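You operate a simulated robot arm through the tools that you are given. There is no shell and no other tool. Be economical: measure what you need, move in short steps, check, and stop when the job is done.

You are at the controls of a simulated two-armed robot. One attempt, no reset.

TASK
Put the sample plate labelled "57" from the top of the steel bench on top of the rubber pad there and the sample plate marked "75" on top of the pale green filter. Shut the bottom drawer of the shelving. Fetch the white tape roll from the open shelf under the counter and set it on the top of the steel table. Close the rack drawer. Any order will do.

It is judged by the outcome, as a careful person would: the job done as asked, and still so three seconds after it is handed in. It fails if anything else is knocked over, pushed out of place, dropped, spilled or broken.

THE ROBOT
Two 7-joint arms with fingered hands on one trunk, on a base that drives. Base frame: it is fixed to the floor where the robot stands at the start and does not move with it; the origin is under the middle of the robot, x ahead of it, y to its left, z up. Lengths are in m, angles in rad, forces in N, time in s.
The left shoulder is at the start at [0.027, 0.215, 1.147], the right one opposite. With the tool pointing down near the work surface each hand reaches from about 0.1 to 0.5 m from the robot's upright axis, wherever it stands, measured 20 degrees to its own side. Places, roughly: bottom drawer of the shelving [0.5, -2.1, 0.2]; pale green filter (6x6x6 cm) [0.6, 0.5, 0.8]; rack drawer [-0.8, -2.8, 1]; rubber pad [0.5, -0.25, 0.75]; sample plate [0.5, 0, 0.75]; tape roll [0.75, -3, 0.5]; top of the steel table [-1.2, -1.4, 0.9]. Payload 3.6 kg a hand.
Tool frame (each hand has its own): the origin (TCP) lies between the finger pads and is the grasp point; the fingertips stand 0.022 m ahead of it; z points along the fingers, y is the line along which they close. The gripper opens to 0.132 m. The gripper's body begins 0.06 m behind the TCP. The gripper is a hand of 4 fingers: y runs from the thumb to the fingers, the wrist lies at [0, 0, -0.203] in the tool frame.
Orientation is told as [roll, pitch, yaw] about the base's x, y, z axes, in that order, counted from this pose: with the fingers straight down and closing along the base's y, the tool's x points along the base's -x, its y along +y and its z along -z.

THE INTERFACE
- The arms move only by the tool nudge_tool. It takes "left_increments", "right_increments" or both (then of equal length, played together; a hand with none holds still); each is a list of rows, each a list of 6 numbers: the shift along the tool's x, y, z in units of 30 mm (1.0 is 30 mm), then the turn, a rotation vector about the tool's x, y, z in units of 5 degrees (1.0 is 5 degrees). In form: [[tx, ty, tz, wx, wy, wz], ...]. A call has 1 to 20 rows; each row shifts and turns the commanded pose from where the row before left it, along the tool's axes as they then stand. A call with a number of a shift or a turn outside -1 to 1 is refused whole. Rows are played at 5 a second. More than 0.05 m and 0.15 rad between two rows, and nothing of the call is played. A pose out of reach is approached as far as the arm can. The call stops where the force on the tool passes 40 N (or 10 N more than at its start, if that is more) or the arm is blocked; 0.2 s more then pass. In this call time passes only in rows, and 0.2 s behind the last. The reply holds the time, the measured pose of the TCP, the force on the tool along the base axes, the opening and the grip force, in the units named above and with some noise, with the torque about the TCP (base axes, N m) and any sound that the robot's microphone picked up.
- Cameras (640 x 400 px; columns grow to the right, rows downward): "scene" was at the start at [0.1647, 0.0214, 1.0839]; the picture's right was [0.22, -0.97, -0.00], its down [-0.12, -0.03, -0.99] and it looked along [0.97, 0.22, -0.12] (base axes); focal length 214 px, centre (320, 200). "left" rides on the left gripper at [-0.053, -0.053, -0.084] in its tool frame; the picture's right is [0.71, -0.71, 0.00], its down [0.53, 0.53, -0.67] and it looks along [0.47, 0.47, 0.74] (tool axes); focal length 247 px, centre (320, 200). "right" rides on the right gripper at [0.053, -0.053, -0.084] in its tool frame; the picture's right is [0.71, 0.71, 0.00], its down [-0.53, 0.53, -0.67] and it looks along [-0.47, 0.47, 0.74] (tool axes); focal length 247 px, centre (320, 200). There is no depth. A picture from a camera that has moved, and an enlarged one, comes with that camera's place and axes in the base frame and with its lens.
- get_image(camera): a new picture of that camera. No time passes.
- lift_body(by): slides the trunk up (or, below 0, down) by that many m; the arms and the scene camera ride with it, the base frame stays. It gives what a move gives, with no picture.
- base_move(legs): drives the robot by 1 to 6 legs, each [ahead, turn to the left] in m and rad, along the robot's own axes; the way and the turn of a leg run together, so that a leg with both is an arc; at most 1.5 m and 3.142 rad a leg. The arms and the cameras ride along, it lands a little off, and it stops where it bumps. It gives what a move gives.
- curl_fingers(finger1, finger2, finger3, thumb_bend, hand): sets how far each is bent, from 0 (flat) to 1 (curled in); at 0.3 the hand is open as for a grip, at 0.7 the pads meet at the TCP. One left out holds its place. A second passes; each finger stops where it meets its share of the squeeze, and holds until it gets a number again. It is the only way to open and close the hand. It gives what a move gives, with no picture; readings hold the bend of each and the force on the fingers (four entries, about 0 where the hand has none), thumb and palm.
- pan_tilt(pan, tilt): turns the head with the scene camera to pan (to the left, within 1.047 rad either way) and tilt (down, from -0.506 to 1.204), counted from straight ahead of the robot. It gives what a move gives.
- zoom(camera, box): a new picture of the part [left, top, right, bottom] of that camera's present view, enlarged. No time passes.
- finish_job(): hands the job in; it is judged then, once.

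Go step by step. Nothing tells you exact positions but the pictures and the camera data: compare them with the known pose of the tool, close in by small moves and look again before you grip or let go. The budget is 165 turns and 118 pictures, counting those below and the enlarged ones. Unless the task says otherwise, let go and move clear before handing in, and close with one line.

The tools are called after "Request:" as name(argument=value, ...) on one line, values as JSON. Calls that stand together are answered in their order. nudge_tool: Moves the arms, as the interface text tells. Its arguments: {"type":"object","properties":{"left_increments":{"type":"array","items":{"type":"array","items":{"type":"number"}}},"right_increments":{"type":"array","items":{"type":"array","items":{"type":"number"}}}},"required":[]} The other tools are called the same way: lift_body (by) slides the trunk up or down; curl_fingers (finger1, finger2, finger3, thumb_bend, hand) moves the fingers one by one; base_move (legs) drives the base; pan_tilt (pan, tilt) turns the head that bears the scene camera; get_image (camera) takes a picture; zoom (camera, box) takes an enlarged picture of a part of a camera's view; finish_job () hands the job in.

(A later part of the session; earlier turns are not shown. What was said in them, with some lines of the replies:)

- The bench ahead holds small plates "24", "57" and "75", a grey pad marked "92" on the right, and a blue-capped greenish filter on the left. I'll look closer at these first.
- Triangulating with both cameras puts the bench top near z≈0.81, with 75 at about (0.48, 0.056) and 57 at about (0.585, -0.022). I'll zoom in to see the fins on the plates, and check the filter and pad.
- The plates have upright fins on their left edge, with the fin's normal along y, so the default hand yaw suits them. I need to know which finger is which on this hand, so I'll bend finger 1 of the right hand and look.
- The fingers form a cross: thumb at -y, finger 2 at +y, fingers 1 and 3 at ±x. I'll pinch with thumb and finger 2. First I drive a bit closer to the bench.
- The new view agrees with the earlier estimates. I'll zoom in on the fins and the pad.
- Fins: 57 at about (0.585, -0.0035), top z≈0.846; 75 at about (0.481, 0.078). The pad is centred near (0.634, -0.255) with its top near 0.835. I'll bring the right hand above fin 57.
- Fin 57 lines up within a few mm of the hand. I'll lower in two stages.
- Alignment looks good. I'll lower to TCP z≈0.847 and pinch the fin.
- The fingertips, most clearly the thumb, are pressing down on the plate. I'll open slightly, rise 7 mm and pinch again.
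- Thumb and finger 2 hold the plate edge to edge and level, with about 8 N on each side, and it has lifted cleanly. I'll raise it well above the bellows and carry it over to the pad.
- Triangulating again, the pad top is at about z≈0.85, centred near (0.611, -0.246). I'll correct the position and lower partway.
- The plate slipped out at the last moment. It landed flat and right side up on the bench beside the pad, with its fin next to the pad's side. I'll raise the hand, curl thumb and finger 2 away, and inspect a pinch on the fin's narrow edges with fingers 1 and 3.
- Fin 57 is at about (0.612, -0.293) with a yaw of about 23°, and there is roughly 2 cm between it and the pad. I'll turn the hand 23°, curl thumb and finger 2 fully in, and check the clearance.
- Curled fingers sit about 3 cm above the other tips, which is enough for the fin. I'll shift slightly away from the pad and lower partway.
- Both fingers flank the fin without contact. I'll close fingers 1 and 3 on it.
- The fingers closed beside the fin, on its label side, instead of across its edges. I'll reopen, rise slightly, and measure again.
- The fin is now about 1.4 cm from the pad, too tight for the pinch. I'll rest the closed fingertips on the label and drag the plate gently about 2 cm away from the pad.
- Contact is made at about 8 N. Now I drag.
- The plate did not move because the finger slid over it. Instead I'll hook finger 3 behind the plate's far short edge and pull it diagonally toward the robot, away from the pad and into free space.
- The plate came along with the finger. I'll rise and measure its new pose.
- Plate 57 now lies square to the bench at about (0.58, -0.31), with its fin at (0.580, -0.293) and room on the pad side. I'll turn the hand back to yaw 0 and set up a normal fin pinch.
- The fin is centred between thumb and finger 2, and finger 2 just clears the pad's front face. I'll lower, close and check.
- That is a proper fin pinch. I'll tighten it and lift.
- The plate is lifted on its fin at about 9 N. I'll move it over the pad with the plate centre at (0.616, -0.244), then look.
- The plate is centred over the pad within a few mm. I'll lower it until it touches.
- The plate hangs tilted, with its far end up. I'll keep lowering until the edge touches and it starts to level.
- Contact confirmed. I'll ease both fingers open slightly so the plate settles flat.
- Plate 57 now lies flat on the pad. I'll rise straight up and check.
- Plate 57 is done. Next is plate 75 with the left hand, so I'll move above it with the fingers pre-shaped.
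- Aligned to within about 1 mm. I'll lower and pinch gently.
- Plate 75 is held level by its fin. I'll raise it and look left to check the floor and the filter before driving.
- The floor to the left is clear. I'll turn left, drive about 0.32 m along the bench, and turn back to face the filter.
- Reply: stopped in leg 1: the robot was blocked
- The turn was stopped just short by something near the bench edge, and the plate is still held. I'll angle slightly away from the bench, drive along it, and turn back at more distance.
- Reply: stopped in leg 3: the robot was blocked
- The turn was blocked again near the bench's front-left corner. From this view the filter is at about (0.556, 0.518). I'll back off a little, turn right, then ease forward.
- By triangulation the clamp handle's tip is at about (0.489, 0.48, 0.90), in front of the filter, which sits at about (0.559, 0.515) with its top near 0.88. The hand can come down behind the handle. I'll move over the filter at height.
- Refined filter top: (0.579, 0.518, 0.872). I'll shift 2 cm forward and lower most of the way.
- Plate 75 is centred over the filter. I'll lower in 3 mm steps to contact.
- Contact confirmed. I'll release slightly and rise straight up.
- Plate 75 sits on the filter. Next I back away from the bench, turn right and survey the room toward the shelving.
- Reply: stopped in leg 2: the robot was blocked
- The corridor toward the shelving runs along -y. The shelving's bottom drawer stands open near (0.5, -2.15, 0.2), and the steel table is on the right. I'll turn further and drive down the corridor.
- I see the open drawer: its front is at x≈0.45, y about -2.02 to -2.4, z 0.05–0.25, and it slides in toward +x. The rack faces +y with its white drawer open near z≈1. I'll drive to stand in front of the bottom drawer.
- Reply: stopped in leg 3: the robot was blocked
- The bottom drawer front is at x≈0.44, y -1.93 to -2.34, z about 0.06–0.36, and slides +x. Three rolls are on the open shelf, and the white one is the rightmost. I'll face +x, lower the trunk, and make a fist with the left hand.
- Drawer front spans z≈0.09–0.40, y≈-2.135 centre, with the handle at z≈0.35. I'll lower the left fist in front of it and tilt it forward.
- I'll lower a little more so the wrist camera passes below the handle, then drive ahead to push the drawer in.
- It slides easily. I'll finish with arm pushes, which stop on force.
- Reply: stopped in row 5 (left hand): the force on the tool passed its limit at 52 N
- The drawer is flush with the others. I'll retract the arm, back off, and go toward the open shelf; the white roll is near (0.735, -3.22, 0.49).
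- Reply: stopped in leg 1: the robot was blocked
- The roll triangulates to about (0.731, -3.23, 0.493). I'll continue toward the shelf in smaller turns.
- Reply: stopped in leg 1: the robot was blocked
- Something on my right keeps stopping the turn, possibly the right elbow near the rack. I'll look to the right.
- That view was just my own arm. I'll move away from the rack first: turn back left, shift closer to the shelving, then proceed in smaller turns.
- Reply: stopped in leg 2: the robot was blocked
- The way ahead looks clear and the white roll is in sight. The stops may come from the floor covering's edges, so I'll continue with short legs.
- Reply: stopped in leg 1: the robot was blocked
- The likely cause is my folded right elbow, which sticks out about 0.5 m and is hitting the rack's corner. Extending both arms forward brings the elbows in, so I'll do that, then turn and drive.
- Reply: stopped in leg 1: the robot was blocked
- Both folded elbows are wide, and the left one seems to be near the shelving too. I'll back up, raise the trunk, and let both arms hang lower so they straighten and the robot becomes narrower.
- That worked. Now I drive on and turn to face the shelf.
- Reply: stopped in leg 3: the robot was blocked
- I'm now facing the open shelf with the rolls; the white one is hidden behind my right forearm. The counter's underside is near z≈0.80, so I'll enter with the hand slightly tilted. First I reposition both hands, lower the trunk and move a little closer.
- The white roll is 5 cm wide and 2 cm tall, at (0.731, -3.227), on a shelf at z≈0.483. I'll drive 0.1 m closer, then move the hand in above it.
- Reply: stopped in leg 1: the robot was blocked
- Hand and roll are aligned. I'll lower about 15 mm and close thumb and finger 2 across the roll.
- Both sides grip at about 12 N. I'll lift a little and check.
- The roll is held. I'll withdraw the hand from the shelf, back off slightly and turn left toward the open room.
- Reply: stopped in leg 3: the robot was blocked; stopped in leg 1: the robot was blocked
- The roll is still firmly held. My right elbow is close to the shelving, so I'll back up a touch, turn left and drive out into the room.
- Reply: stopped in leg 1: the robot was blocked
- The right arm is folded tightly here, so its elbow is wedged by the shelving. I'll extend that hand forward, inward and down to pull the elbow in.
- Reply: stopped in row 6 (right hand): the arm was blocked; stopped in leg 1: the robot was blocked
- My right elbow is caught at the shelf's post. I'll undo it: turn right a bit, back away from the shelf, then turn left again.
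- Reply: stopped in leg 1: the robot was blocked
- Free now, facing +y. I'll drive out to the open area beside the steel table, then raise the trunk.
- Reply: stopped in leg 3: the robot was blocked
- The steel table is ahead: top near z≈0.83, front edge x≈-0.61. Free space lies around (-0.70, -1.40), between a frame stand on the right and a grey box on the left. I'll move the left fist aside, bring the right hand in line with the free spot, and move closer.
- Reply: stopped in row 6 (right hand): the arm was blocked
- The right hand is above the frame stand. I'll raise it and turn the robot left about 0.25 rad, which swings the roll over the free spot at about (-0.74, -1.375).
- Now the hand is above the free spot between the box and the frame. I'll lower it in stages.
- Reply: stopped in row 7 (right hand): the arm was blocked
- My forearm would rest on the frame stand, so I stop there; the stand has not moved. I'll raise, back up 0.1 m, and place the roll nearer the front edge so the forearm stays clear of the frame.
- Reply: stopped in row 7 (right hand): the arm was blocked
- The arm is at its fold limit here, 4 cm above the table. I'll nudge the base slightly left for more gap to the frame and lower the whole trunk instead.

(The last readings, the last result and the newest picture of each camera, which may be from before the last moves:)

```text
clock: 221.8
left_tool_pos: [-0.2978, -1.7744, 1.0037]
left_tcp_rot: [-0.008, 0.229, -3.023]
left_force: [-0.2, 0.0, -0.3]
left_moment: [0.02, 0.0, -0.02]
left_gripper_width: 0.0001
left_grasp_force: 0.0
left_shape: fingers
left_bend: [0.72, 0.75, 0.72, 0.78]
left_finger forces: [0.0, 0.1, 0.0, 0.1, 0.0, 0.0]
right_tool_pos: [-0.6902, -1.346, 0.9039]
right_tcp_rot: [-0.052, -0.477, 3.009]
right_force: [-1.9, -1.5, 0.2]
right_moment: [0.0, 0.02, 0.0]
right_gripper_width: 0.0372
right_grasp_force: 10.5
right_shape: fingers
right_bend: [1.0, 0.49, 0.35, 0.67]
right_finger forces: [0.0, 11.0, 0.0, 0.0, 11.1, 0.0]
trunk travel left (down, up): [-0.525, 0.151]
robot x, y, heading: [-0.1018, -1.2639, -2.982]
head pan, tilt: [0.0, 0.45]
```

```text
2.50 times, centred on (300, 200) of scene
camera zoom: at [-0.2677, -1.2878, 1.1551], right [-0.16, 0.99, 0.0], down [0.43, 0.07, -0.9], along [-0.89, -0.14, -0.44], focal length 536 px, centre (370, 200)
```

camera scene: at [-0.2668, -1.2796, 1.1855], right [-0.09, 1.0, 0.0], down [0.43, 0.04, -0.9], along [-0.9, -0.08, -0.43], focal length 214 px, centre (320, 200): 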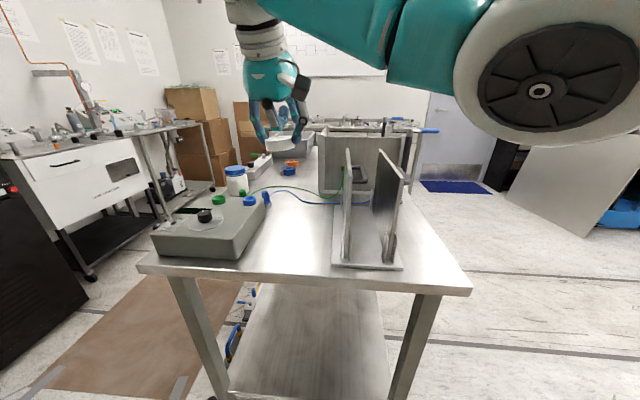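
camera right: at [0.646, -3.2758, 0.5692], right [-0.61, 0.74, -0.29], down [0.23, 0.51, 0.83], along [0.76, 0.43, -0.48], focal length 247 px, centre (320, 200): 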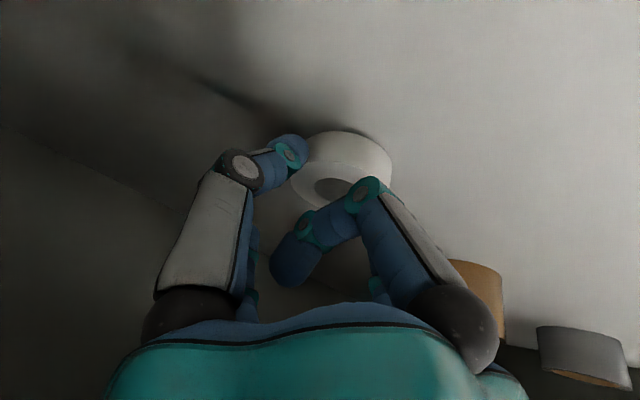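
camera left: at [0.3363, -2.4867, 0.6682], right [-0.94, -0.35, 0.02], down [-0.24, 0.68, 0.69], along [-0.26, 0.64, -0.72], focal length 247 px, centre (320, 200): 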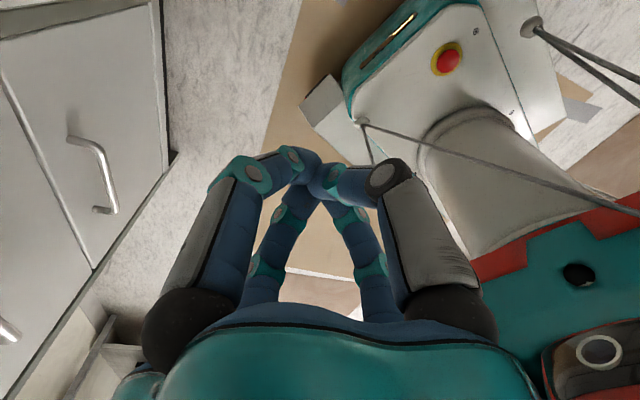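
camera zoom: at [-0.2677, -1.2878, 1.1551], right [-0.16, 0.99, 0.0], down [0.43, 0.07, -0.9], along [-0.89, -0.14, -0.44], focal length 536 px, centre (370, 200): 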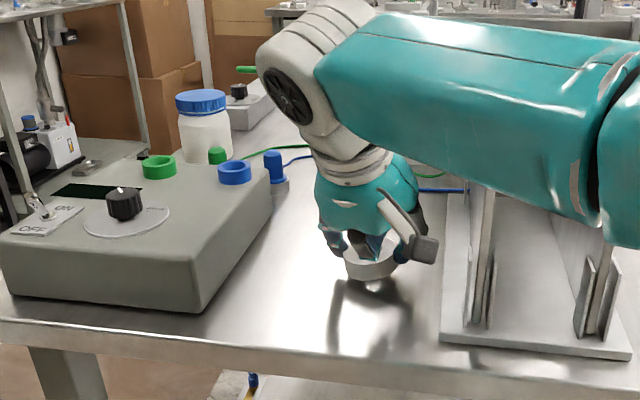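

The roll is about 1 cm above the table. I'll lower the last bit.

Request:
lift_body(by=-0.012)

Request:
zoom(camera="scene", box=[260, 160, 420, 260])

```text
clock: 222.4
left_tool_pos: [-0.2972, -1.7734, 0.9902]
left_tcp_rot: [-0.007, 0.228, -3.023]
left_force: [1.3, 0.2, -0.7]
left_moment: [-0.02, 0.01, -0.03]
left_gripper_width: 0.0001
left_grasp_force: 0.0
left_shape: fingers
left_bend: [0.72, 0.75, 0.72, 0.78]
left_finger forces: [0.0, 0.0, 0.0, 0.0, 0.1, 0.0]
right_tool_pos: [-0.6945, -1.3389, 0.8906]
right_tcp_rot: [-0.062, -0.48, 3.007]
right_force: [0.3, 0.6, -0.1]
right_moment: [-0.03, 0.03, 0.01]
right_gripper_width: 0.0372
right_grasp_force: 11.7
right_shape: fingers
right_bend: [1.0, 0.49, 0.35, 0.67]
right_finger forces: [0.0, 11.6, 0.0, 0.0, 11.5, 0.0]
trunk travel left (down, up): [-0.513, 0.163]
robot x, y, heading: [-0.1004, -1.2575, -2.983]
head pan, tilt: [0.0, 0.45]
```

```text
4.00 times, centred on (340, 210) of scene
camera zoom: at [-0.2678, -1.2878, 1.1429], right [-0.16, 0.99, 0.0], down [0.43, 0.07, -0.9], along [-0.89, -0.14, -0.44], focal length 858 px, centre (240, 160)
```

zoom: 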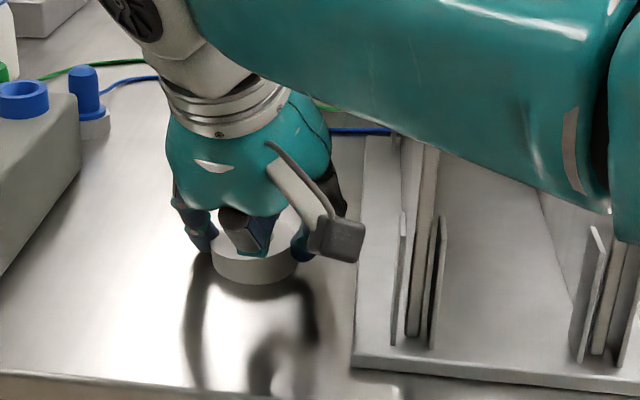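

Request:
lift_body(by=-0.01)

```text
clock: 223.0
left_tool_pos: [-0.2941, -1.7739, 0.9823]
left_tcp_rot: [-0.009, 0.225, -3.024]
left_force: [-0.4, -0.1, 0.9]
left_moment: [-0.03, -0.01, -0.02]
left_gripper_width: 0.0
left_grasp_force: 0.1
left_shape: fingers
left_bend: [0.72, 0.75, 0.72, 0.78]
left_finger forces: [0.1, 0.0, 0.0, 0.0, 0.0, 0.1]
right_tool_pos: [-0.6967, -1.3393, 0.8883]
right_tcp_rot: [-0.056, -0.498, 3.002]
right_force: [8.1, -0.8, 32.1]
right_moment: [-1.4, 0.34, 0.37]
right_gripper_width: 0.0368
right_grasp_force: 26.6
right_shape: fingers
right_bend: [1.0, 0.48, 0.35, 0.67]
right_finger forces: [0.1, 41.9, 0.0, 0.1, 11.3, 0.0]
trunk travel left (down, up): [-0.503, 0.173]
robot x, y, heading: [-0.0982, -1.2629, -2.982]
head pan, tilt: [0.0, 0.45]
```

Firm contact. I'll ease up a few mm and release.

Request:
lift_body(by=0.006)

Request:
curl_fingers(hand="right", finger2=0.42, thumb_bend=0.55)

Request:
lift_body(by=0.1)

Request:
zoom(camera="scene", box=[200, 120, 440, 280])

```text
clock: 223.5
left_tool_pos: [-0.2968, -1.773, 0.9869]
left_tcp_rot: [-0.007, 0.228, -3.025]
left_force: [0.8, -1.0, -0.2]
left_moment: [-0.01, 0.01, 0.0]
left_gripper_width: 0.0
left_grasp_force: 0.0
left_shape: fingers
left_bend: [0.72, 0.75, 0.72, 0.78]
left_finger forces: [0.0, 0.0, 0.0, 0.0, 0.1, 0.0]
right_tool_pos: [-0.7012, -1.3325, 0.8896]
right_tcp_rot: [-0.066, -0.489, 2.994]
right_force: [1.4, -0.8, 4.0]
right_moment: [-0.16, 0.04, 0.05]
right_gripper_width: 0.0362
right_grasp_force: 12.3
right_shape: fingers
right_bend: [1.0, 0.47, 0.35, 0.68]
right_finger forces: [0.0, 13.1, 0.0, 0.1, 10.7, 0.0]
trunk travel left (down, up): [-0.509, 0.167]
robot x, y, heading: [-0.1021, -1.2636, -2.984]
head pan, tilt: [0.0, 0.45]
```

```text
clock: 224.7
left_tool_pos: [-0.2971, -1.7745, 0.9869]
left_tcp_rot: [-0.008, 0.228, -3.024]
left_force: [-0.2, 0.1, -0.1]
left_moment: [0.02, -0.02, 0.02]
left_gripper_width: 0.0
left_grasp_force: 0.1
left_shape: fingers
left_bend: [0.72, 0.75, 0.72, 0.78]
left_finger forces: [0.0, 0.0, 0.0, 0.0, 0.0, 0.1]
right_tool_pos: [-0.7063, -1.3304, 0.8936]
right_tcp_rot: [-0.062, -0.498, 2.99]
right_force: [0.5, -0.4, 0.1]
right_moment: [-0.01, 0.04, -0.02]
right_gripper_width: 0.0466
right_grasp_force: 0.1
right_shape: fingers
right_bend: [1.0, 0.42, 0.35, 0.55]
right_finger forces: [0.1, 0.0, 0.1, 0.0, 0.2, 0.0]
trunk travel left (down, up): [-0.509, 0.167]
robot x, y, heading: [-0.1015, -1.2624, -2.983]
head pan, tilt: [0.0, 0.45]
stopped (right hand): the arm was blocked; the commanded pose is now the measured one
```

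```text
clock: 226.1
left_tool_pos: [-0.2978, -1.7739, 1.0867]
left_tcp_rot: [-0.01, 0.229, -3.023]
left_force: [-0.7, 0.4, -0.8]
left_moment: [-0.01, 0.02, 0.0]
left_gripper_width: 0.0001
left_grasp_force: 0.1
left_shape: fingers
left_bend: [0.72, 0.75, 0.72, 0.78]
left_finger forces: [0.1, 0.1, 0.1, 0.1, 0.0, 0.0]
right_tool_pos: [-0.7082, -1.3259, 0.9939]
right_tcp_rot: [-0.066, -0.498, 2.985]
right_force: [0.2, 0.8, -0.3]
right_moment: [-0.01, -0.02, -0.01]
right_gripper_width: 0.0466
right_grasp_force: 0.1
right_shape: fingers
right_bend: [1.0, 0.42, 0.35, 0.55]
right_finger forces: [0.1, 0.0, 0.0, 0.0, 0.0, 0.0]
trunk travel left (down, up): [-0.609, 0.067]
robot x, y, heading: [-0.1039, -1.2604, -2.982]
head pan, tilt: [0.0, 0.45]
```

```text
2.50 times, centred on (320, 200) of scene
camera zoom: at [-0.2678, -1.288, 1.2393], right [-0.16, 0.99, 0.0], down [0.43, 0.07, -0.9], along [-0.89, -0.14, -0.44], focal length 536 px, centre (320, 200)
```

zoom: 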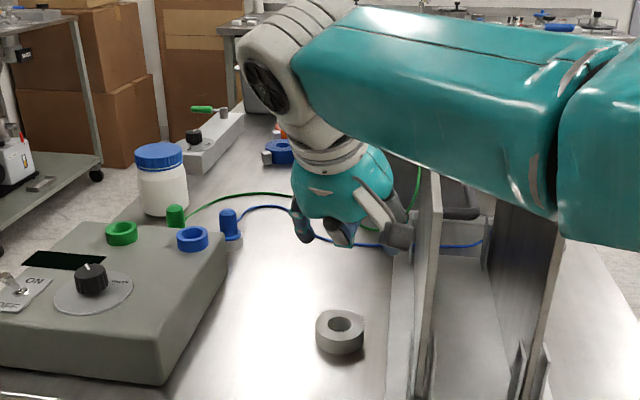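

The white tape roll lies flat on the steel table. I'll retract upward and back away, then head toward the rack drawer.

Request:
lift_body(by=0.06)

Request:
base_move(legs=[[-0.27, 0], [0, 0.5], [0, 0.5], [0, 0.35]])

```text
clock: 227.1
left_tool_pos: [-0.2971, -1.7742, 1.1461]
left_tcp_rot: [-0.007, 0.23, -3.025]
left_force: [-0.9, 0.2, 0.4]
left_moment: [0.03, 0.0, 0.01]
left_gripper_width: 0.0002
left_grasp_force: 0.1
left_shape: fingers
left_bend: [0.72, 0.75, 0.72, 0.78]
left_finger forces: [0.0, 0.0, 0.0, 0.0, 0.0, 0.0]
right_tool_pos: [-0.7103, -1.3258, 1.0539]
right_tcp_rot: [-0.067, -0.501, 2.985]
right_force: [-0.3, -0.2, 0.0]
right_moment: [0.01, 0.0, 0.0]
right_gripper_width: 0.0466
right_grasp_force: 0.1
right_shape: fingers
right_bend: [1.0, 0.42, 0.35, 0.55]
right_finger forces: [0.0, 0.0, 0.0, 0.0, 0.0, 0.0]
trunk travel left (down, up): [-0.669, 0.007]
robot x, y, heading: [-0.1003, -1.2632, -2.977]
head pan, tilt: [0.0, 0.45]
```

```text
clock: 230.3
left_tool_pos: [0.2078, -1.7637, 1.1499]
left_tcp_rot: [-0.009, 0.229, -2.58]
left_force: [0.1, -0.1, 0.2]
left_moment: [-0.02, -0.01, -0.02]
left_gripper_width: 0.0002
left_grasp_force: 0.0
left_shape: fingers
left_bend: [0.72, 0.75, 0.72, 0.78]
left_finger forces: [0.1, 0.1, 0.0, 0.0, 0.1, 0.0]
right_tool_pos: [-0.4336, -1.4771, 1.0444]
right_tcp_rot: [-0.119, -0.518, -2.959]
right_force: [-0.8, -0.3, 0.6]
right_moment: [-0.01, -0.04, -0.02]
right_gripper_width: 0.0469
right_grasp_force: 0.0
right_shape: fingers
right_bend: [1.0, 0.42, 0.35, 0.55]
right_finger forces: [0.0, 0.0, 0.0, 0.0, 0.0, 0.0]
trunk travel left (down, up): [-0.669, 0.007]
robot x, y, heading: [0.1561, -1.2017, -2.538]
head pan, tilt: [0.0, 0.45]
stopped in leg 2: the robot was blocked; the commanded pose is now the measured one
```

Request:
nudge_tool(right_increments=[[0.87, 0, -0.5, 0, 0, 0], [0.87, 0, -0.5, 0, 0, 0], [0.87, 0, -0.5, 0, 0, 0], [0.87, 0, -0.5, 0, 0, 0], [0.87, 0, -0.5, 0, 0, 0], [0.87, 0, -0.5, 0, 0, 0]])

Request:
lift_body(by=-0.1)

Request:
base_move(legs=[[0, 0.5], [0, 0.4]])

```text
clock: 231.3
left_tool_pos: [0.2077, -1.7632, 1.149]
left_tcp_rot: [-0.009, 0.228, -2.58]
left_force: [-0.9, -1.0, 0.9]
left_moment: [0.01, 0.03, -0.02]
left_gripper_width: 0.0002
left_grasp_force: 0.0
left_shape: fingers
left_bend: [0.72, 0.75, 0.72, 0.78]
left_finger forces: [0.1, 0.1, 0.0, 0.1, 0.0, 0.0]
right_tool_pos: [-0.4401, -1.4606, 1.0427]
right_tcp_rot: [-0.131, -0.571, -3.101]
right_force: [0.6, 0.3, -0.3]
right_moment: [0.02, -0.01, 0.02]
right_gripper_width: 0.0468
right_grasp_force: 0.1
right_shape: fingers
right_bend: [1.0, 0.42, 0.35, 0.55]
right_finger forces: [0.1, 0.0, 0.0, 0.0, 0.0, 0.1]
right hand out of reach, approached as far as the arm can: row 1, 2, 3, 4
trunk travel left (down, up): [-0.669, 0.007]
robot x, y, heading: [0.1593, -1.2061, -2.538]
head pan, tilt: [0.0, 0.45]
stopped in row 4 (right hand): the arm was blocked; the commanded pose is now the measured one
```

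```text
clock: 232.6
left_tool_pos: [0.2066, -1.7639, 1.049]
left_tcp_rot: [-0.01, 0.229, -2.581]
left_force: [0.4, 0.2, -0.4]
left_moment: [-0.03, 0.0, 0.02]
left_gripper_width: 0.0003
left_grasp_force: 0.1
left_shape: fingers
left_bend: [0.72, 0.75, 0.72, 0.78]
left_finger forces: [0.0, 0.0, 0.0, 0.0, 0.0, 0.0]
right_tool_pos: [-0.4385, -1.4597, 0.9416]
right_tcp_rot: [-0.133, -0.568, -3.101]
right_force: [0.0, 0.3, -0.3]
right_moment: [-0.03, 0.04, -0.03]
right_gripper_width: 0.047
right_grasp_force: 0.0
right_shape: fingers
right_bend: [1.0, 0.42, 0.35, 0.55]
right_finger forces: [0.0, 0.0, 0.0, 0.0, 0.1, 0.0]
trunk travel left (down, up): [-0.569, 0.107]
robot x, y, heading: [0.16, -1.2047, -2.539]
head pan, tilt: [0.0, 0.45]
```

```text
clock: 234.1
left_tool_pos: [0.3811, -1.7166, 1.0511]
left_tcp_rot: [-0.011, 0.228, -2.254]
left_force: [-0.5, 0.0, 0.2]
left_moment: [-0.02, 0.02, -0.02]
left_gripper_width: 0.0001
left_grasp_force: 0.0
left_shape: fingers
left_bend: [0.72, 0.75, 0.72, 0.78]
left_finger forces: [0.0, 0.0, 0.1, 0.0, 0.1, 0.1]
right_tool_pos: [-0.3413, -1.6335, 0.9533]
right_tcp_rot: [-0.118, -0.586, -2.802]
right_force: [0.2, 0.4, 0.1]
right_moment: [-0.04, -0.03, -0.01]
right_gripper_width: 0.0468
right_grasp_force: 0.0
right_shape: fingers
right_bend: [1.0, 0.42, 0.35, 0.55]
right_finger forces: [0.1, 0.0, 0.0, 0.1, 0.0, 0.1]
trunk travel left (down, up): [-0.569, 0.107]
robot x, y, heading: [0.1474, -1.1952, -2.209]
head pan, tilt: [0.0, 0.45]
stopped in leg 1: the robot was blocked; the commanded pose is now the measured one
```

My left arm is still stretched out sideways toward the counter, which may be what stopped me. I'll bring the left hand back in front before turning further.

Request:
nudge_tool(left_increments=[[-0.4, -0.95, 0, 0, 0, 0], [-0.4, -0.95, 0, 0, 0, 0], [-0.4, -0.95, 0, 0, 0, 0], [-0.4, -0.95, 0, 0, 0, 0], [-0.4, -0.95, 0, 0, 0, 0], [-0.4, -0.95, 0, 0, 0, 0], [-0.4, -0.95, 0, 0, 0, 0], [-0.4, -0.95, 0, 0, 0, 0], [-0.4, -0.95, 0, 0, 0, 0], [-0.4, -0.95, 0, 0, 0, 0], [-0.4, -0.8, 0, 0, 0, 0]])

Request:
pan_tilt(pan=0.9, tilt=0.4)

Request:
get_image(camera="scene")

```text
clock: 236.5
left_tool_pos: [0.0589, -1.622, 1.022]
left_tcp_rot: [-0.01, 0.228, -2.255]
left_force: [-0.6, -0.4, 0.5]
left_moment: [-0.01, 0.02, -0.02]
left_gripper_width: 0.0001
left_grasp_force: 0.0
left_shape: fingers
left_bend: [0.72, 0.75, 0.72, 0.78]
left_finger forces: [0.0, 0.0, 0.1, 0.1, 0.0, 0.0]
right_tool_pos: [-0.3415, -1.6343, 0.954]
right_tcp_rot: [-0.117, -0.583, -2.805]
right_force: [-0.4, 0.4, -0.8]
right_moment: [-0.01, -0.01, -0.04]
right_gripper_width: 0.0466
right_grasp_force: 0.1
right_shape: fingers
right_bend: [1.0, 0.42, 0.35, 0.55]
right_finger forces: [0.0, 0.0, 0.0, 0.0, 0.0, 0.0]
trunk travel left (down, up): [-0.569, 0.107]
robot x, y, heading: [0.1486, -1.1948, -2.212]
head pan, tilt: [0.0, 0.45]
```

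```text
clock: 237.7
left_tool_pos: [0.0604, -1.6222, 1.0226]
left_tcp_rot: [-0.012, 0.229, -2.255]
left_force: [0.5, 0.0, 0.4]
left_moment: [0.01, -0.02, 0.01]
left_gripper_width: 0.0001
left_grasp_force: 0.0
left_shape: fingers
left_bend: [0.72, 0.75, 0.72, 0.78]
left_finger forces: [0.1, 0.0, 0.1, 0.1, 0.0, 0.1]
right_tool_pos: [-0.3419, -1.6347, 0.9535]
right_tcp_rot: [-0.117, -0.583, -2.802]
right_force: [0.8, -0.3, -0.3]
right_moment: [-0.02, -0.03, 0.04]
right_gripper_width: 0.0467
right_grasp_force: 0.0
right_shape: fingers
right_bend: [1.0, 0.42, 0.35, 0.55]
right_finger forces: [0.0, 0.0, 0.0, 0.0, 0.1, 0.1]
trunk travel left (down, up): [-0.569, 0.107]
robot x, y, heading: [0.1452, -1.1949, -2.209]
head pan, tilt: [0.901, 0.4]
```

```text
12 pictures are left
camera scene: at [0.1232, -1.3451, 1.204], right [-0.97, -0.26, 0.0], down [-0.1, 0.38, -0.92], along [0.24, -0.89, -0.39], focal length 214 px, centre (320, 200)
```

scene: 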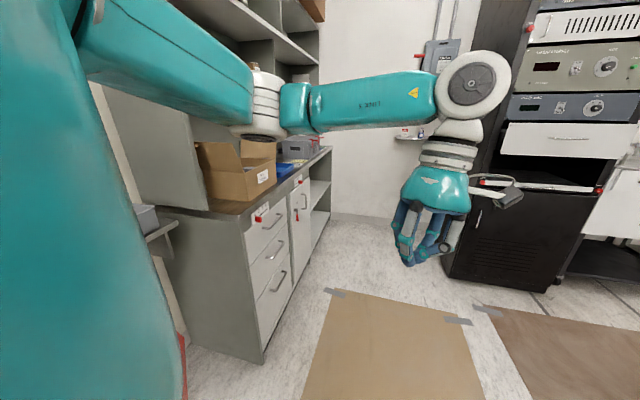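

The rack drawer's white front is visible at the right, and I'm clear of the counter now. I'll drive down the corridor toward the rack.

Request:
base_move(legs=[[0.15, 0.25], [0.65, 0.1]])

Request:
pan_tilt(pan=-0.1, tilt=0.25)

Request:
get_image(camera="scene")

```text
clock: 238.7
left_tool_pos: [0.0859, -1.6706, 1.0297]
left_tcp_rot: [-0.013, 0.209, -2.133]
left_force: [-0.3, -0.8, 1.2]
left_moment: [0.1, 0.0, 0.04]
left_gripper_width: 0.0001
left_grasp_force: 0.2
left_shape: fingers
left_bend: [0.72, 0.75, 0.72, 0.78]
left_finger forces: [0.0, 0.0, 0.0, 0.1, 0.0, 0.1]
right_tool_pos: [-0.3146, -1.748, 0.9592]
right_tcp_rot: [-0.109, -0.595, -2.683]
right_force: [0.1, 0.5, 0.9]
right_moment: [-0.02, 0.0, -0.05]
right_gripper_width: 0.0465
right_grasp_force: 0.1
right_shape: fingers
right_bend: [1.0, 0.42, 0.35, 0.55]
right_finger forces: [0.0, 0.1, 0.0, 0.1, 0.0, 0.0]
trunk travel left (down, up): [-0.569, 0.107]
robot x, y, heading: [0.1039, -1.2556, -2.092]
head pan, tilt: [0.901, 0.4]
stopped in leg 1: the robot was blocked; the commanded pose is now the measured one
```

```text
clock: 240.0
left_tool_pos: [0.0799, -1.6752, 1.0273]
left_tcp_rot: [-0.01, 0.216, -2.132]
left_force: [-0.1, -0.5, -0.6]
left_moment: [-0.02, 0.01, 0.0]
left_gripper_width: 0.0001
left_grasp_force: 0.1
left_shape: fingers
left_bend: [0.72, 0.75, 0.72, 0.78]
left_finger forces: [0.0, 0.1, 0.1, 0.0, 0.0, 0.0]
right_tool_pos: [-0.3187, -1.7494, 0.9566]
right_tcp_rot: [-0.111, -0.59, -2.685]
right_force: [0.7, 0.0, 0.0]
right_moment: [-0.03, 0.01, -0.01]
right_gripper_width: 0.0469
right_grasp_force: 0.0
right_shape: fingers
right_bend: [1.0, 0.42, 0.35, 0.55]
right_finger forces: [0.1, 0.0, 0.0, 0.1, 0.0, 0.0]
trunk travel left (down, up): [-0.569, 0.107]
robot x, y, heading: [0.1075, -1.2493, -2.099]
head pan, tilt: [-0.099, 0.25]
```

```text
11 pictures are left
camera scene: at [0.0123, -1.3927, 1.218], right [-0.81, 0.58, 0.0], down [0.14, 0.2, -0.97], along [-0.56, -0.79, -0.25], focal length 214 px, centre (320, 200)
```

scene: 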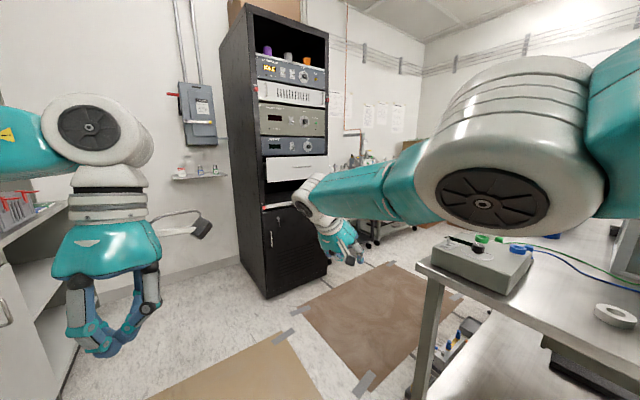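

The rack drawer is visible ahead (white front), and the roll is lying fine on the table. My right wrist is in a twisted pose that limits motion, so I'll straighten the right arm first.

Request:
nudge_tool(right_increments=[[0.2, 0, -0.3, 0, 1, 0], [0.2, 0, -0.3, 0, 1, 0], [0.2, 0, -0.3, 0, 1, 0], [0.2, 0, -0.3, 0, 1, 0], [0.2, 0, -0.3, 0, 1, 0], [0.2, 0, -0.3, 0, 1, 0], [0.2, 0, 0, 0, 0.8, 0], [0.3, 0, 0, 0, 0, -1], [0.3, 0, 0, 0, 0, -1], [0.3, 0, 0, 0, 0, -1], [0.3, 0, 0, 0, 0, -1], [0.3, 0, 0, 0, 0, -1], [0.3, 0, 0, 0, 0, -1], [0.3, 0, 0, 0, 0, -0.6], [0.8, 0, 0, 0, 0, 0], [0.8, 0, 0, 0, 0, 0], [0.8, 0, 0, 0, 0, 0]])

Request:
base_move(legs=[[0.1, 0.15]])

```text
clock: 243.8
left_tool_pos: [0.0798, -1.675, 1.0289]
left_tcp_rot: [-0.011, 0.218, -2.132]
left_force: [0.0, 0.1, -0.1]
left_moment: [0.0, 0.0, 0.01]
left_gripper_width: 0.0
left_grasp_force: 0.1
left_shape: fingers
left_bend: [0.72, 0.75, 0.72, 0.78]
left_finger forces: [0.0, 0.0, 0.0, 0.0, 0.0, 0.1]
right_tool_pos: [-0.229, -1.7189, 0.9846]
right_tcp_rot: [-0.085, 0.037, -2.245]
right_force: [-0.3, 0.8, -0.1]
right_moment: [0.02, -0.01, 0.0]
right_gripper_width: 0.0469
right_grasp_force: 0.1
right_shape: fingers
right_bend: [1.0, 0.42, 0.35, 0.55]
right_finger forces: [0.1, 0.0, 0.0, 0.0, 0.0, 0.0]
right hand out of reach, approached as far as the arm can: row 4, 5, 6, 7, 8, 9, 10, 11, 12, 13, 14, 15, 16, 17
trunk travel left (down, up): [-0.569, 0.107]
robot x, y, heading: [0.1048, -1.2504, -2.091]
head pan, tilt: [-0.099, 0.25]
stopped in row 17 (right hand): the arm was blocked; the commanded pose is now the measured one
```

```text
clock: 245.0
left_tool_pos: [0.1016, -1.7654, 1.0285]
left_tcp_rot: [-0.012, 0.215, -1.984]
left_force: [-0.1, 0.1, 0.4]
left_moment: [0.05, 0.02, -0.01]
left_gripper_width: 0.0
left_grasp_force: 0.1
left_shape: fingers
left_bend: [0.72, 0.75, 0.72, 0.78]
left_finger forces: [0.0, 0.0, 0.1, 0.0, 0.0, 0.0]
right_tool_pos: [-0.1926, -1.8527, 0.9835]
right_tcp_rot: [-0.087, 0.043, -2.086]
right_force: [0.0, -1.0, -0.5]
right_moment: [0.0, -0.01, -0.04]
right_gripper_width: 0.0468
right_grasp_force: 0.1
right_shape: fingers
right_bend: [1.0, 0.42, 0.35, 0.55]
right_finger forces: [0.1, 0.1, 0.0, 0.1, 0.0, 0.0]
trunk travel left (down, up): [-0.569, 0.107]
robot x, y, heading: [0.0574, -1.3393, -1.945]
head pan, tilt: [-0.099, 0.25]
```

Request:
base_move(legs=[[0.72, 0], [0, -0.3]])

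Request:
pan_tilt(pan=-0.1, tilt=0.3)

Request:
get_image(camera="scene")

```text
clock: 249.9
left_tool_pos: [-0.2866, -2.4246, 1.0288]
left_tcp_rot: [-0.011, 0.215, -2.281]
left_force: [0.1, 0.7, -0.1]
left_moment: [0.0, -0.02, 0.02]
left_gripper_width: 0.0001
left_grasp_force: 0.1
left_shape: fingers
left_bend: [0.72, 0.75, 0.72, 0.78]
left_finger forces: [0.0, 0.0, 0.0, 0.0, 0.1, 0.0]
right_tool_pos: [-0.5922, -2.4252, 0.9825]
right_tcp_rot: [-0.087, 0.045, -2.382]
right_force: [0.7, 0.0, 0.9]
right_moment: [-0.05, 0.03, 0.0]
right_gripper_width: 0.047
right_grasp_force: 0.1
right_shape: fingers
right_bend: [1.0, 0.42, 0.35, 0.55]
right_finger forces: [0.1, 0.1, 0.0, 0.0, 0.1, 0.1]
trunk travel left (down, up): [-0.569, 0.107]
robot x, y, heading: [-0.1895, -2.0177, -2.24]
head pan, tilt: [-0.099, 0.25]
```

```text
clock: 250.5
left_tool_pos: [-0.2862, -2.425, 1.0298]
left_tcp_rot: [-0.01, 0.217, -2.28]
left_force: [0.0, 0.1, 0.1]
left_moment: [0.04, -0.03, -0.02]
left_gripper_width: 0.0001
left_grasp_force: 0.0
left_shape: fingers
left_bend: [0.72, 0.75, 0.72, 0.78]
left_finger forces: [0.1, 0.0, 0.0, 0.0, 0.0, 0.1]
right_tool_pos: [-0.5927, -2.4253, 0.9845]
right_tcp_rot: [-0.086, 0.045, -2.382]
right_force: [0.2, 0.1, -1.3]
right_moment: [0.01, 0.01, -0.01]
right_gripper_width: 0.047
right_grasp_force: 0.1
right_shape: fingers
right_bend: [1.0, 0.42, 0.35, 0.55]
right_finger forces: [0.0, 0.0, 0.0, 0.1, 0.1, 0.0]
trunk travel left (down, up): [-0.569, 0.107]
robot x, y, heading: [-0.1898, -2.0162, -2.241]
head pan, tilt: [-0.099, 0.3]
```

```text
10 pictures are left
camera scene: at [-0.3061, -2.1422, 1.2131], right [-0.72, 0.7, 0.0], down [0.21, 0.21, -0.95], along [-0.67, -0.68, -0.3], focal length 214 px, centre (320, 200)
```

scene: 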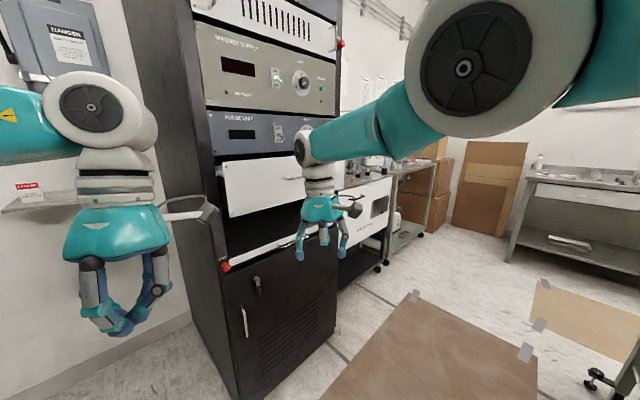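

The drawer front spans z≈0.95–1.125 starting at x≈-0.55, and protrudes roughly 0.1 m; its handle is near x≈-0.78. I'll make a right fist, tilt it forward, and see whether the arm can take that pose.

Request:
curl_fingers(hand="right", finger1=0.72, finger2=0.8, finger3=0.8, thumb_bend=0.8)

Request:
nudge_tool(right_increments=[[0, 0, -0.2, 0, -1, 0], [0, 0, -0.2, 0, -1, 0], [0, 0, -0.2, 0, -1, 0], [0, 0, -0.2, 0, -1, 0], [0, 0, -0.2, 0, -1, 0], [0, 0, -0.2, 0, -1, 0], [0, 0, -0.2, 0, -1, 0], [0, 0, -0.2, 0, -1, 0], [0, 0, -0.2, 0, -1, 0], [0, 0, 0, 0, -1, 0]])

```text
clock: 251.5
left_tool_pos: [-0.2858, -2.4257, 1.0281]
left_tcp_rot: [-0.01, 0.217, -2.282]
left_force: [-0.4, 0.1, 0.2]
left_moment: [0.01, 0.01, 0.01]
left_gripper_width: 0.0
left_grasp_force: 0.1
left_shape: fingers
left_bend: [0.72, 0.75, 0.72, 0.78]
left_finger forces: [0.0, 0.0, 0.0, 0.0, 0.0, 0.0]
right_tool_pos: [-0.5912, -2.4243, 0.985]
right_tcp_rot: [-0.091, 0.044, -2.383]
right_force: [-0.8, 0.6, 0.1]
right_moment: [0.03, 0.02, 0.03]
right_gripper_width: 0.0
right_grasp_force: 0.1
right_shape: fingers
right_bend: [0.8, 0.73, 0.67, 0.74]
right_finger forces: [0.0, 0.0, 0.0, 0.0, 0.0, 0.0]
trunk travel left (down, up): [-0.569, 0.107]
robot x, y, heading: [-0.1907, -2.0151, -2.241]
head pan, tilt: [-0.099, 0.3]
```

```text
clock: 253.4
left_tool_pos: [-0.2856, -2.4249, 1.0292]
left_tcp_rot: [-0.011, 0.217, -2.281]
left_force: [-0.9, 0.3, -1.0]
left_moment: [-0.03, 0.0, -0.01]
left_gripper_width: 0.0001
left_grasp_force: 0.0
left_shape: fingers
left_bend: [0.72, 0.75, 0.72, 0.78]
left_finger forces: [0.1, 0.1, 0.0, 0.0, 0.0, 0.1]
right_tool_pos: [-0.7002, -2.5115, 1.0312]
right_tcp_rot: [-0.114, -0.716, -2.447]
right_force: [-0.1, 0.0, 0.2]
right_moment: [0.02, 0.02, 0.01]
right_gripper_width: 0.0
right_grasp_force: 0.0
right_shape: fingers
right_bend: [0.8, 0.73, 0.67, 0.74]
right_finger forces: [0.0, 0.0, 0.1, 0.1, 0.1, 0.1]
right hand out of reach, approached as far as the arm can: row 1, 2, 3, 4, 5, 6, 7, 8, 9
trunk travel left (down, up): [-0.569, 0.107]
robot x, y, heading: [-0.1922, -2.0171, -2.242]
head pan, tilt: [-0.099, 0.3]
stopped in row 9 (right hand): the arm was blocked; the commanded pose is now the measured one
```

The fist is at a good height (z≈1.03). I'll turn left slightly and drive toward the drawer front, left of its handle.

Request:
base_move(legs=[[0, 0.2], [0.12, 0]])

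Request:
get_image(camera="scene")

```text
clock: 254.8
left_tool_pos: [-0.2032, -2.4376, 1.03]
left_tcp_rot: [-0.009, 0.214, -2.075]
left_force: [-0.1, -0.4, -0.2]
left_moment: [0.01, -0.01, 0.03]
left_gripper_width: 0.0001
left_grasp_force: 0.1
left_shape: fingers
left_bend: [0.72, 0.75, 0.72, 0.78]
left_finger forces: [0.0, 0.0, 0.0, 0.0, 0.0, 0.0]
right_tool_pos: [-0.5879, -2.6051, 1.0361]
right_tcp_rot: [-0.125, -0.725, -2.233]
right_force: [0.0, 0.6, 0.1]
right_moment: [-0.01, 0.04, 0.01]
right_gripper_width: 0.0
right_grasp_force: 0.2
right_shape: fingers
right_bend: [0.8, 0.73, 0.67, 0.74]
right_finger forces: [0.1, 0.0, 0.1, 0.0, 0.0, 0.0]
trunk travel left (down, up): [-0.569, 0.107]
robot x, y, heading: [-0.2, -2.0134, -2.036]
head pan, tilt: [-0.099, 0.3]
stopped in leg 1: the robot was blocked; the commanded pose is now the measured one
```

```text
9 pictures are left
camera scene: at [-0.2865, -2.1592, 1.2131], right [-0.84, 0.54, 0.0], down [0.16, 0.25, -0.95], along [-0.51, -0.81, -0.3], focal length 214 px, centre (320, 200)
```

scene: 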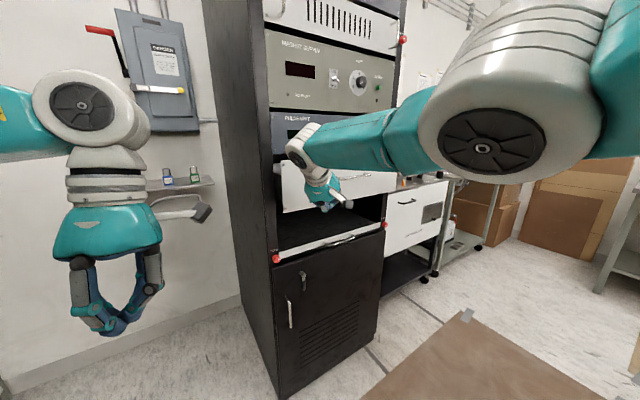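

Request:
zoom(camera="scene", box=[240, 130, 420, 290])

```text
2.50 times, centred on (330, 210) of scene
camera zoom: at [-0.2865, -2.1592, 1.2131], right [-0.84, 0.54, 0.0], down [0.16, 0.25, -0.95], along [-0.51, -0.81, -0.3], focal length 536 px, centre (295, 175)
```

zoom: 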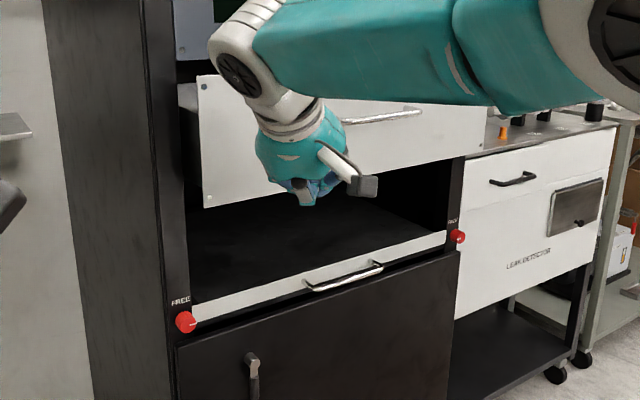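

The white drawer with the handle is clearly standing out from the rack, and my fist is in front of it. I'll drive ahead gently to push it in.

Request:
base_move(legs=[[0.16, 0]])

Request:
zoom(camera="scene", box=[240, 130, 420, 290])

```text
clock: 256.2
left_tool_pos: [-0.276, -2.5822, 1.0286]
left_tcp_rot: [-0.01, 0.215, -2.075]
left_force: [0.7, 0.0, -0.2]
left_moment: [0.0, -0.02, -0.02]
left_gripper_width: 0.0
left_grasp_force: 0.0
left_shape: fingers
left_bend: [0.72, 0.75, 0.72, 0.78]
left_finger forces: [0.1, 0.1, 0.0, 0.1, 0.1, 0.0]
right_tool_pos: [-0.6628, -2.7508, 1.035]
right_tcp_rot: [-0.124, -0.722, -2.236]
right_force: [0.0, -0.6, 0.2]
right_moment: [-0.01, -0.02, 0.0]
right_gripper_width: 0.0003
right_grasp_force: 0.1
right_shape: fingers
right_bend: [0.8, 0.73, 0.67, 0.74]
right_finger forces: [0.1, 0.0, 0.0, 0.1, 0.1, 0.0]
trunk travel left (down, up): [-0.569, 0.107]
robot x, y, heading: [-0.2707, -2.1585, -2.036]
head pan, tilt: [-0.099, 0.3]
```

```text
2.50 times, centred on (330, 210) of scene
camera zoom: at [-0.3601, -2.3051, 1.2129], right [-0.84, 0.54, 0.0], down [0.16, 0.25, -0.95], along [-0.51, -0.81, -0.3], focal length 536 px, centre (295, 175)
```

zoom: 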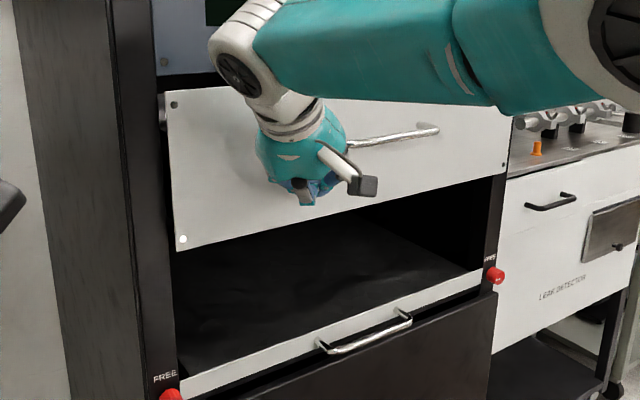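

Request:
base_move(legs=[[0.09, 0]])

Request:
zoom(camera="scene", box=[220, 110, 420, 270])

```text
clock: 257.1
left_tool_pos: [-0.2992, -2.6256, 1.0313]
left_tcp_rot: [-0.009, 0.215, -2.074]
left_force: [-0.2, -0.3, -0.8]
left_moment: [0.0, -0.03, -0.01]
left_gripper_width: 0.0001
left_grasp_force: 0.0
left_shape: fingers
left_bend: [0.72, 0.75, 0.72, 0.78]
left_finger forces: [0.0, 0.0, 0.1, 0.0, 0.0, 0.0]
right_tool_pos: [-0.688, -2.7871, 1.033]
right_tcp_rot: [-0.146, -0.699, -2.243]
right_force: [-1.0, 9.8, -2.7]
right_moment: [-0.07, 0.01, 0.06]
right_gripper_width: 0.0
right_grasp_force: 4.2
right_shape: fingers
right_bend: [0.81, 0.7, 0.68, 0.74]
right_finger forces: [0.1, 3.7, 5.4, 0.0, 0.0, 0.0]
trunk travel left (down, up): [-0.569, 0.107]
robot x, y, heading: [-0.2955, -2.203, -2.041]
head pan, tilt: [-0.099, 0.3]
stopped in leg 1: the force on the tool passed its limit at 91 N (the readings are from after the stop); the commanded pose is now the measured one
```

```text
2.50 times, centred on (320, 190) of scene
camera zoom: at [-0.3842, -2.3487, 1.2132], right [-0.84, 0.54, 0.0], down [0.16, 0.25, -0.96], along [-0.51, -0.81, -0.3], focal length 536 px, centre (320, 225)
```

zoom: 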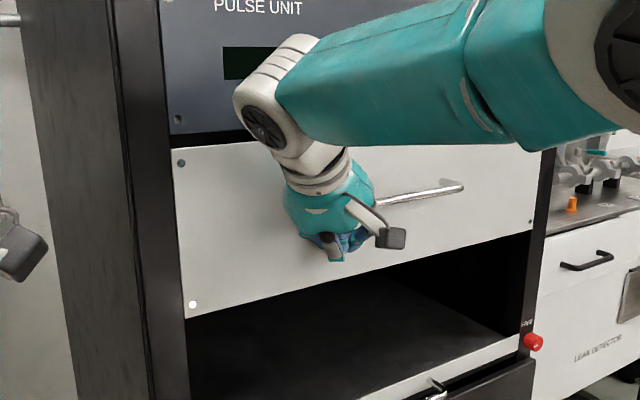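

The drawer reached its end stop and sits flush. I'll back away and check it.

Request:
base_move(legs=[[-0.3, 0]])

Request:
get_image(camera="scene")

```text
clock: 259.2
left_tool_pos: [-0.1637, -2.359, 1.032]
left_tcp_rot: [-0.011, 0.213, -2.075]
left_force: [-0.8, 0.3, -0.1]
left_moment: [0.01, 0.01, 0.03]
left_gripper_width: 0.0
left_grasp_force: 0.0
left_shape: fingers
left_bend: [0.72, 0.75, 0.72, 0.78]
left_finger forces: [0.0, 0.1, 0.0, 0.1, 0.0, 0.0]
right_tool_pos: [-0.5533, -2.5194, 1.034]
right_tcp_rot: [-0.144, -0.703, -2.242]
right_force: [-0.6, -0.4, 0.4]
right_moment: [0.01, -0.03, -0.05]
right_gripper_width: 0.0001
right_grasp_force: 0.0
right_shape: fingers
right_bend: [0.81, 0.71, 0.68, 0.74]
right_finger forces: [0.0, 0.0, 0.0, 0.0, 0.0, 0.1]
trunk travel left (down, up): [-0.569, 0.107]
robot x, y, heading: [-0.1608, -1.9367, -2.038]
head pan, tilt: [-0.099, 0.3]
```

```text
5 pictures are left
camera scene: at [-0.2473, -2.081, 1.2134], right [-0.84, 0.54, 0.0], down [0.16, 0.25, -0.96], along [-0.52, -0.8, -0.3], focal length 214 px, centre (320, 200)
```

scene: 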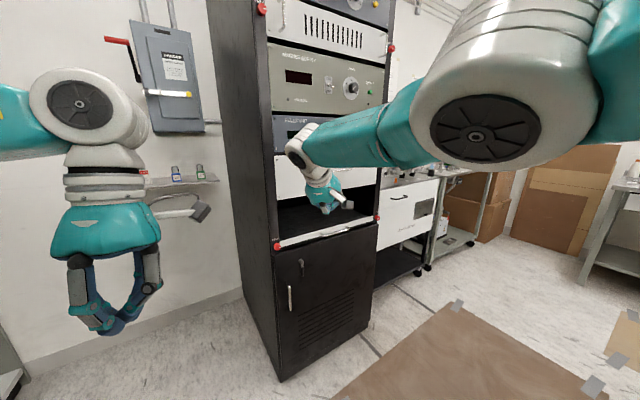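

Request:
pan_tilt(pan=1.04, tilt=0.35)

Request:
get_image(camera="scene")

```text
clock: 260.6
left_tool_pos: [-0.1642, -2.3607, 1.0317]
left_tcp_rot: [-0.009, 0.215, -2.074]
left_force: [-0.1, -0.3, 0.1]
left_moment: [-0.02, -0.01, -0.02]
left_gripper_width: 0.0
left_grasp_force: 0.1
left_shape: fingers
left_bend: [0.72, 0.75, 0.72, 0.78]
left_finger forces: [0.0, 0.0, 0.0, 0.1, 0.0, 0.1]
right_tool_pos: [-0.5522, -2.521, 1.0343]
right_tcp_rot: [-0.145, -0.701, -2.242]
right_force: [0.0, 0.5, 0.0]
right_moment: [-0.01, 0.0, 0.01]
right_gripper_width: 0.0
right_grasp_force: 0.1
right_shape: fingers
right_bend: [0.81, 0.71, 0.68, 0.74]
right_finger forces: [0.0, 0.0, 0.0, 0.1, 0.1, 0.1]
trunk travel left (down, up): [-0.569, 0.107]
robot x, y, heading: [-0.1596, -1.9351, -2.044]
head pan, tilt: [1.04, 0.351]
```

```text
4 pictures are left
camera scene: at [-0.1472, -2.0818, 1.2085], right [-0.84, -0.54, 0.0], down [-0.18, 0.29, -0.94], along [0.51, -0.79, -0.34], focal length 214 px, centre (320, 200)
```

scene: 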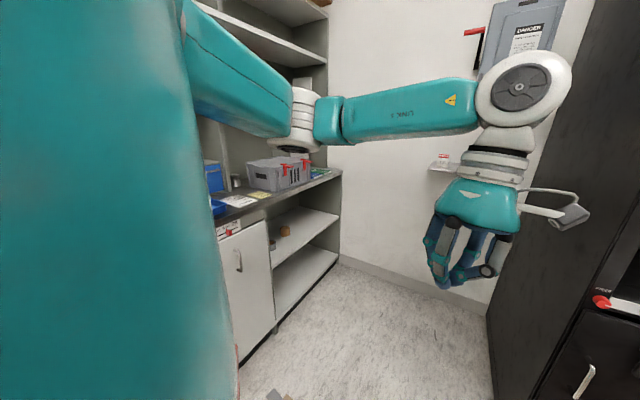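

The shelf, its remaining rolls and the door look undisturbed, and nothing is being held, so I'm handing in.

Request:
finish_job()

```text
The job is handed in.
```

The job is handed in: plate 57 is on the rubber pad, plate 75 is on the pale green filter, both drawers are shut, and the white tape roll is on the steel table. Plate 57 slipped from the hand once and landed flat on the bench before I placed it. The robot was stopped by obstructions several times while driving; the last pictures of the shelving and rack looked undisturbed, but I took none of the bench or the counter beside it at the end.
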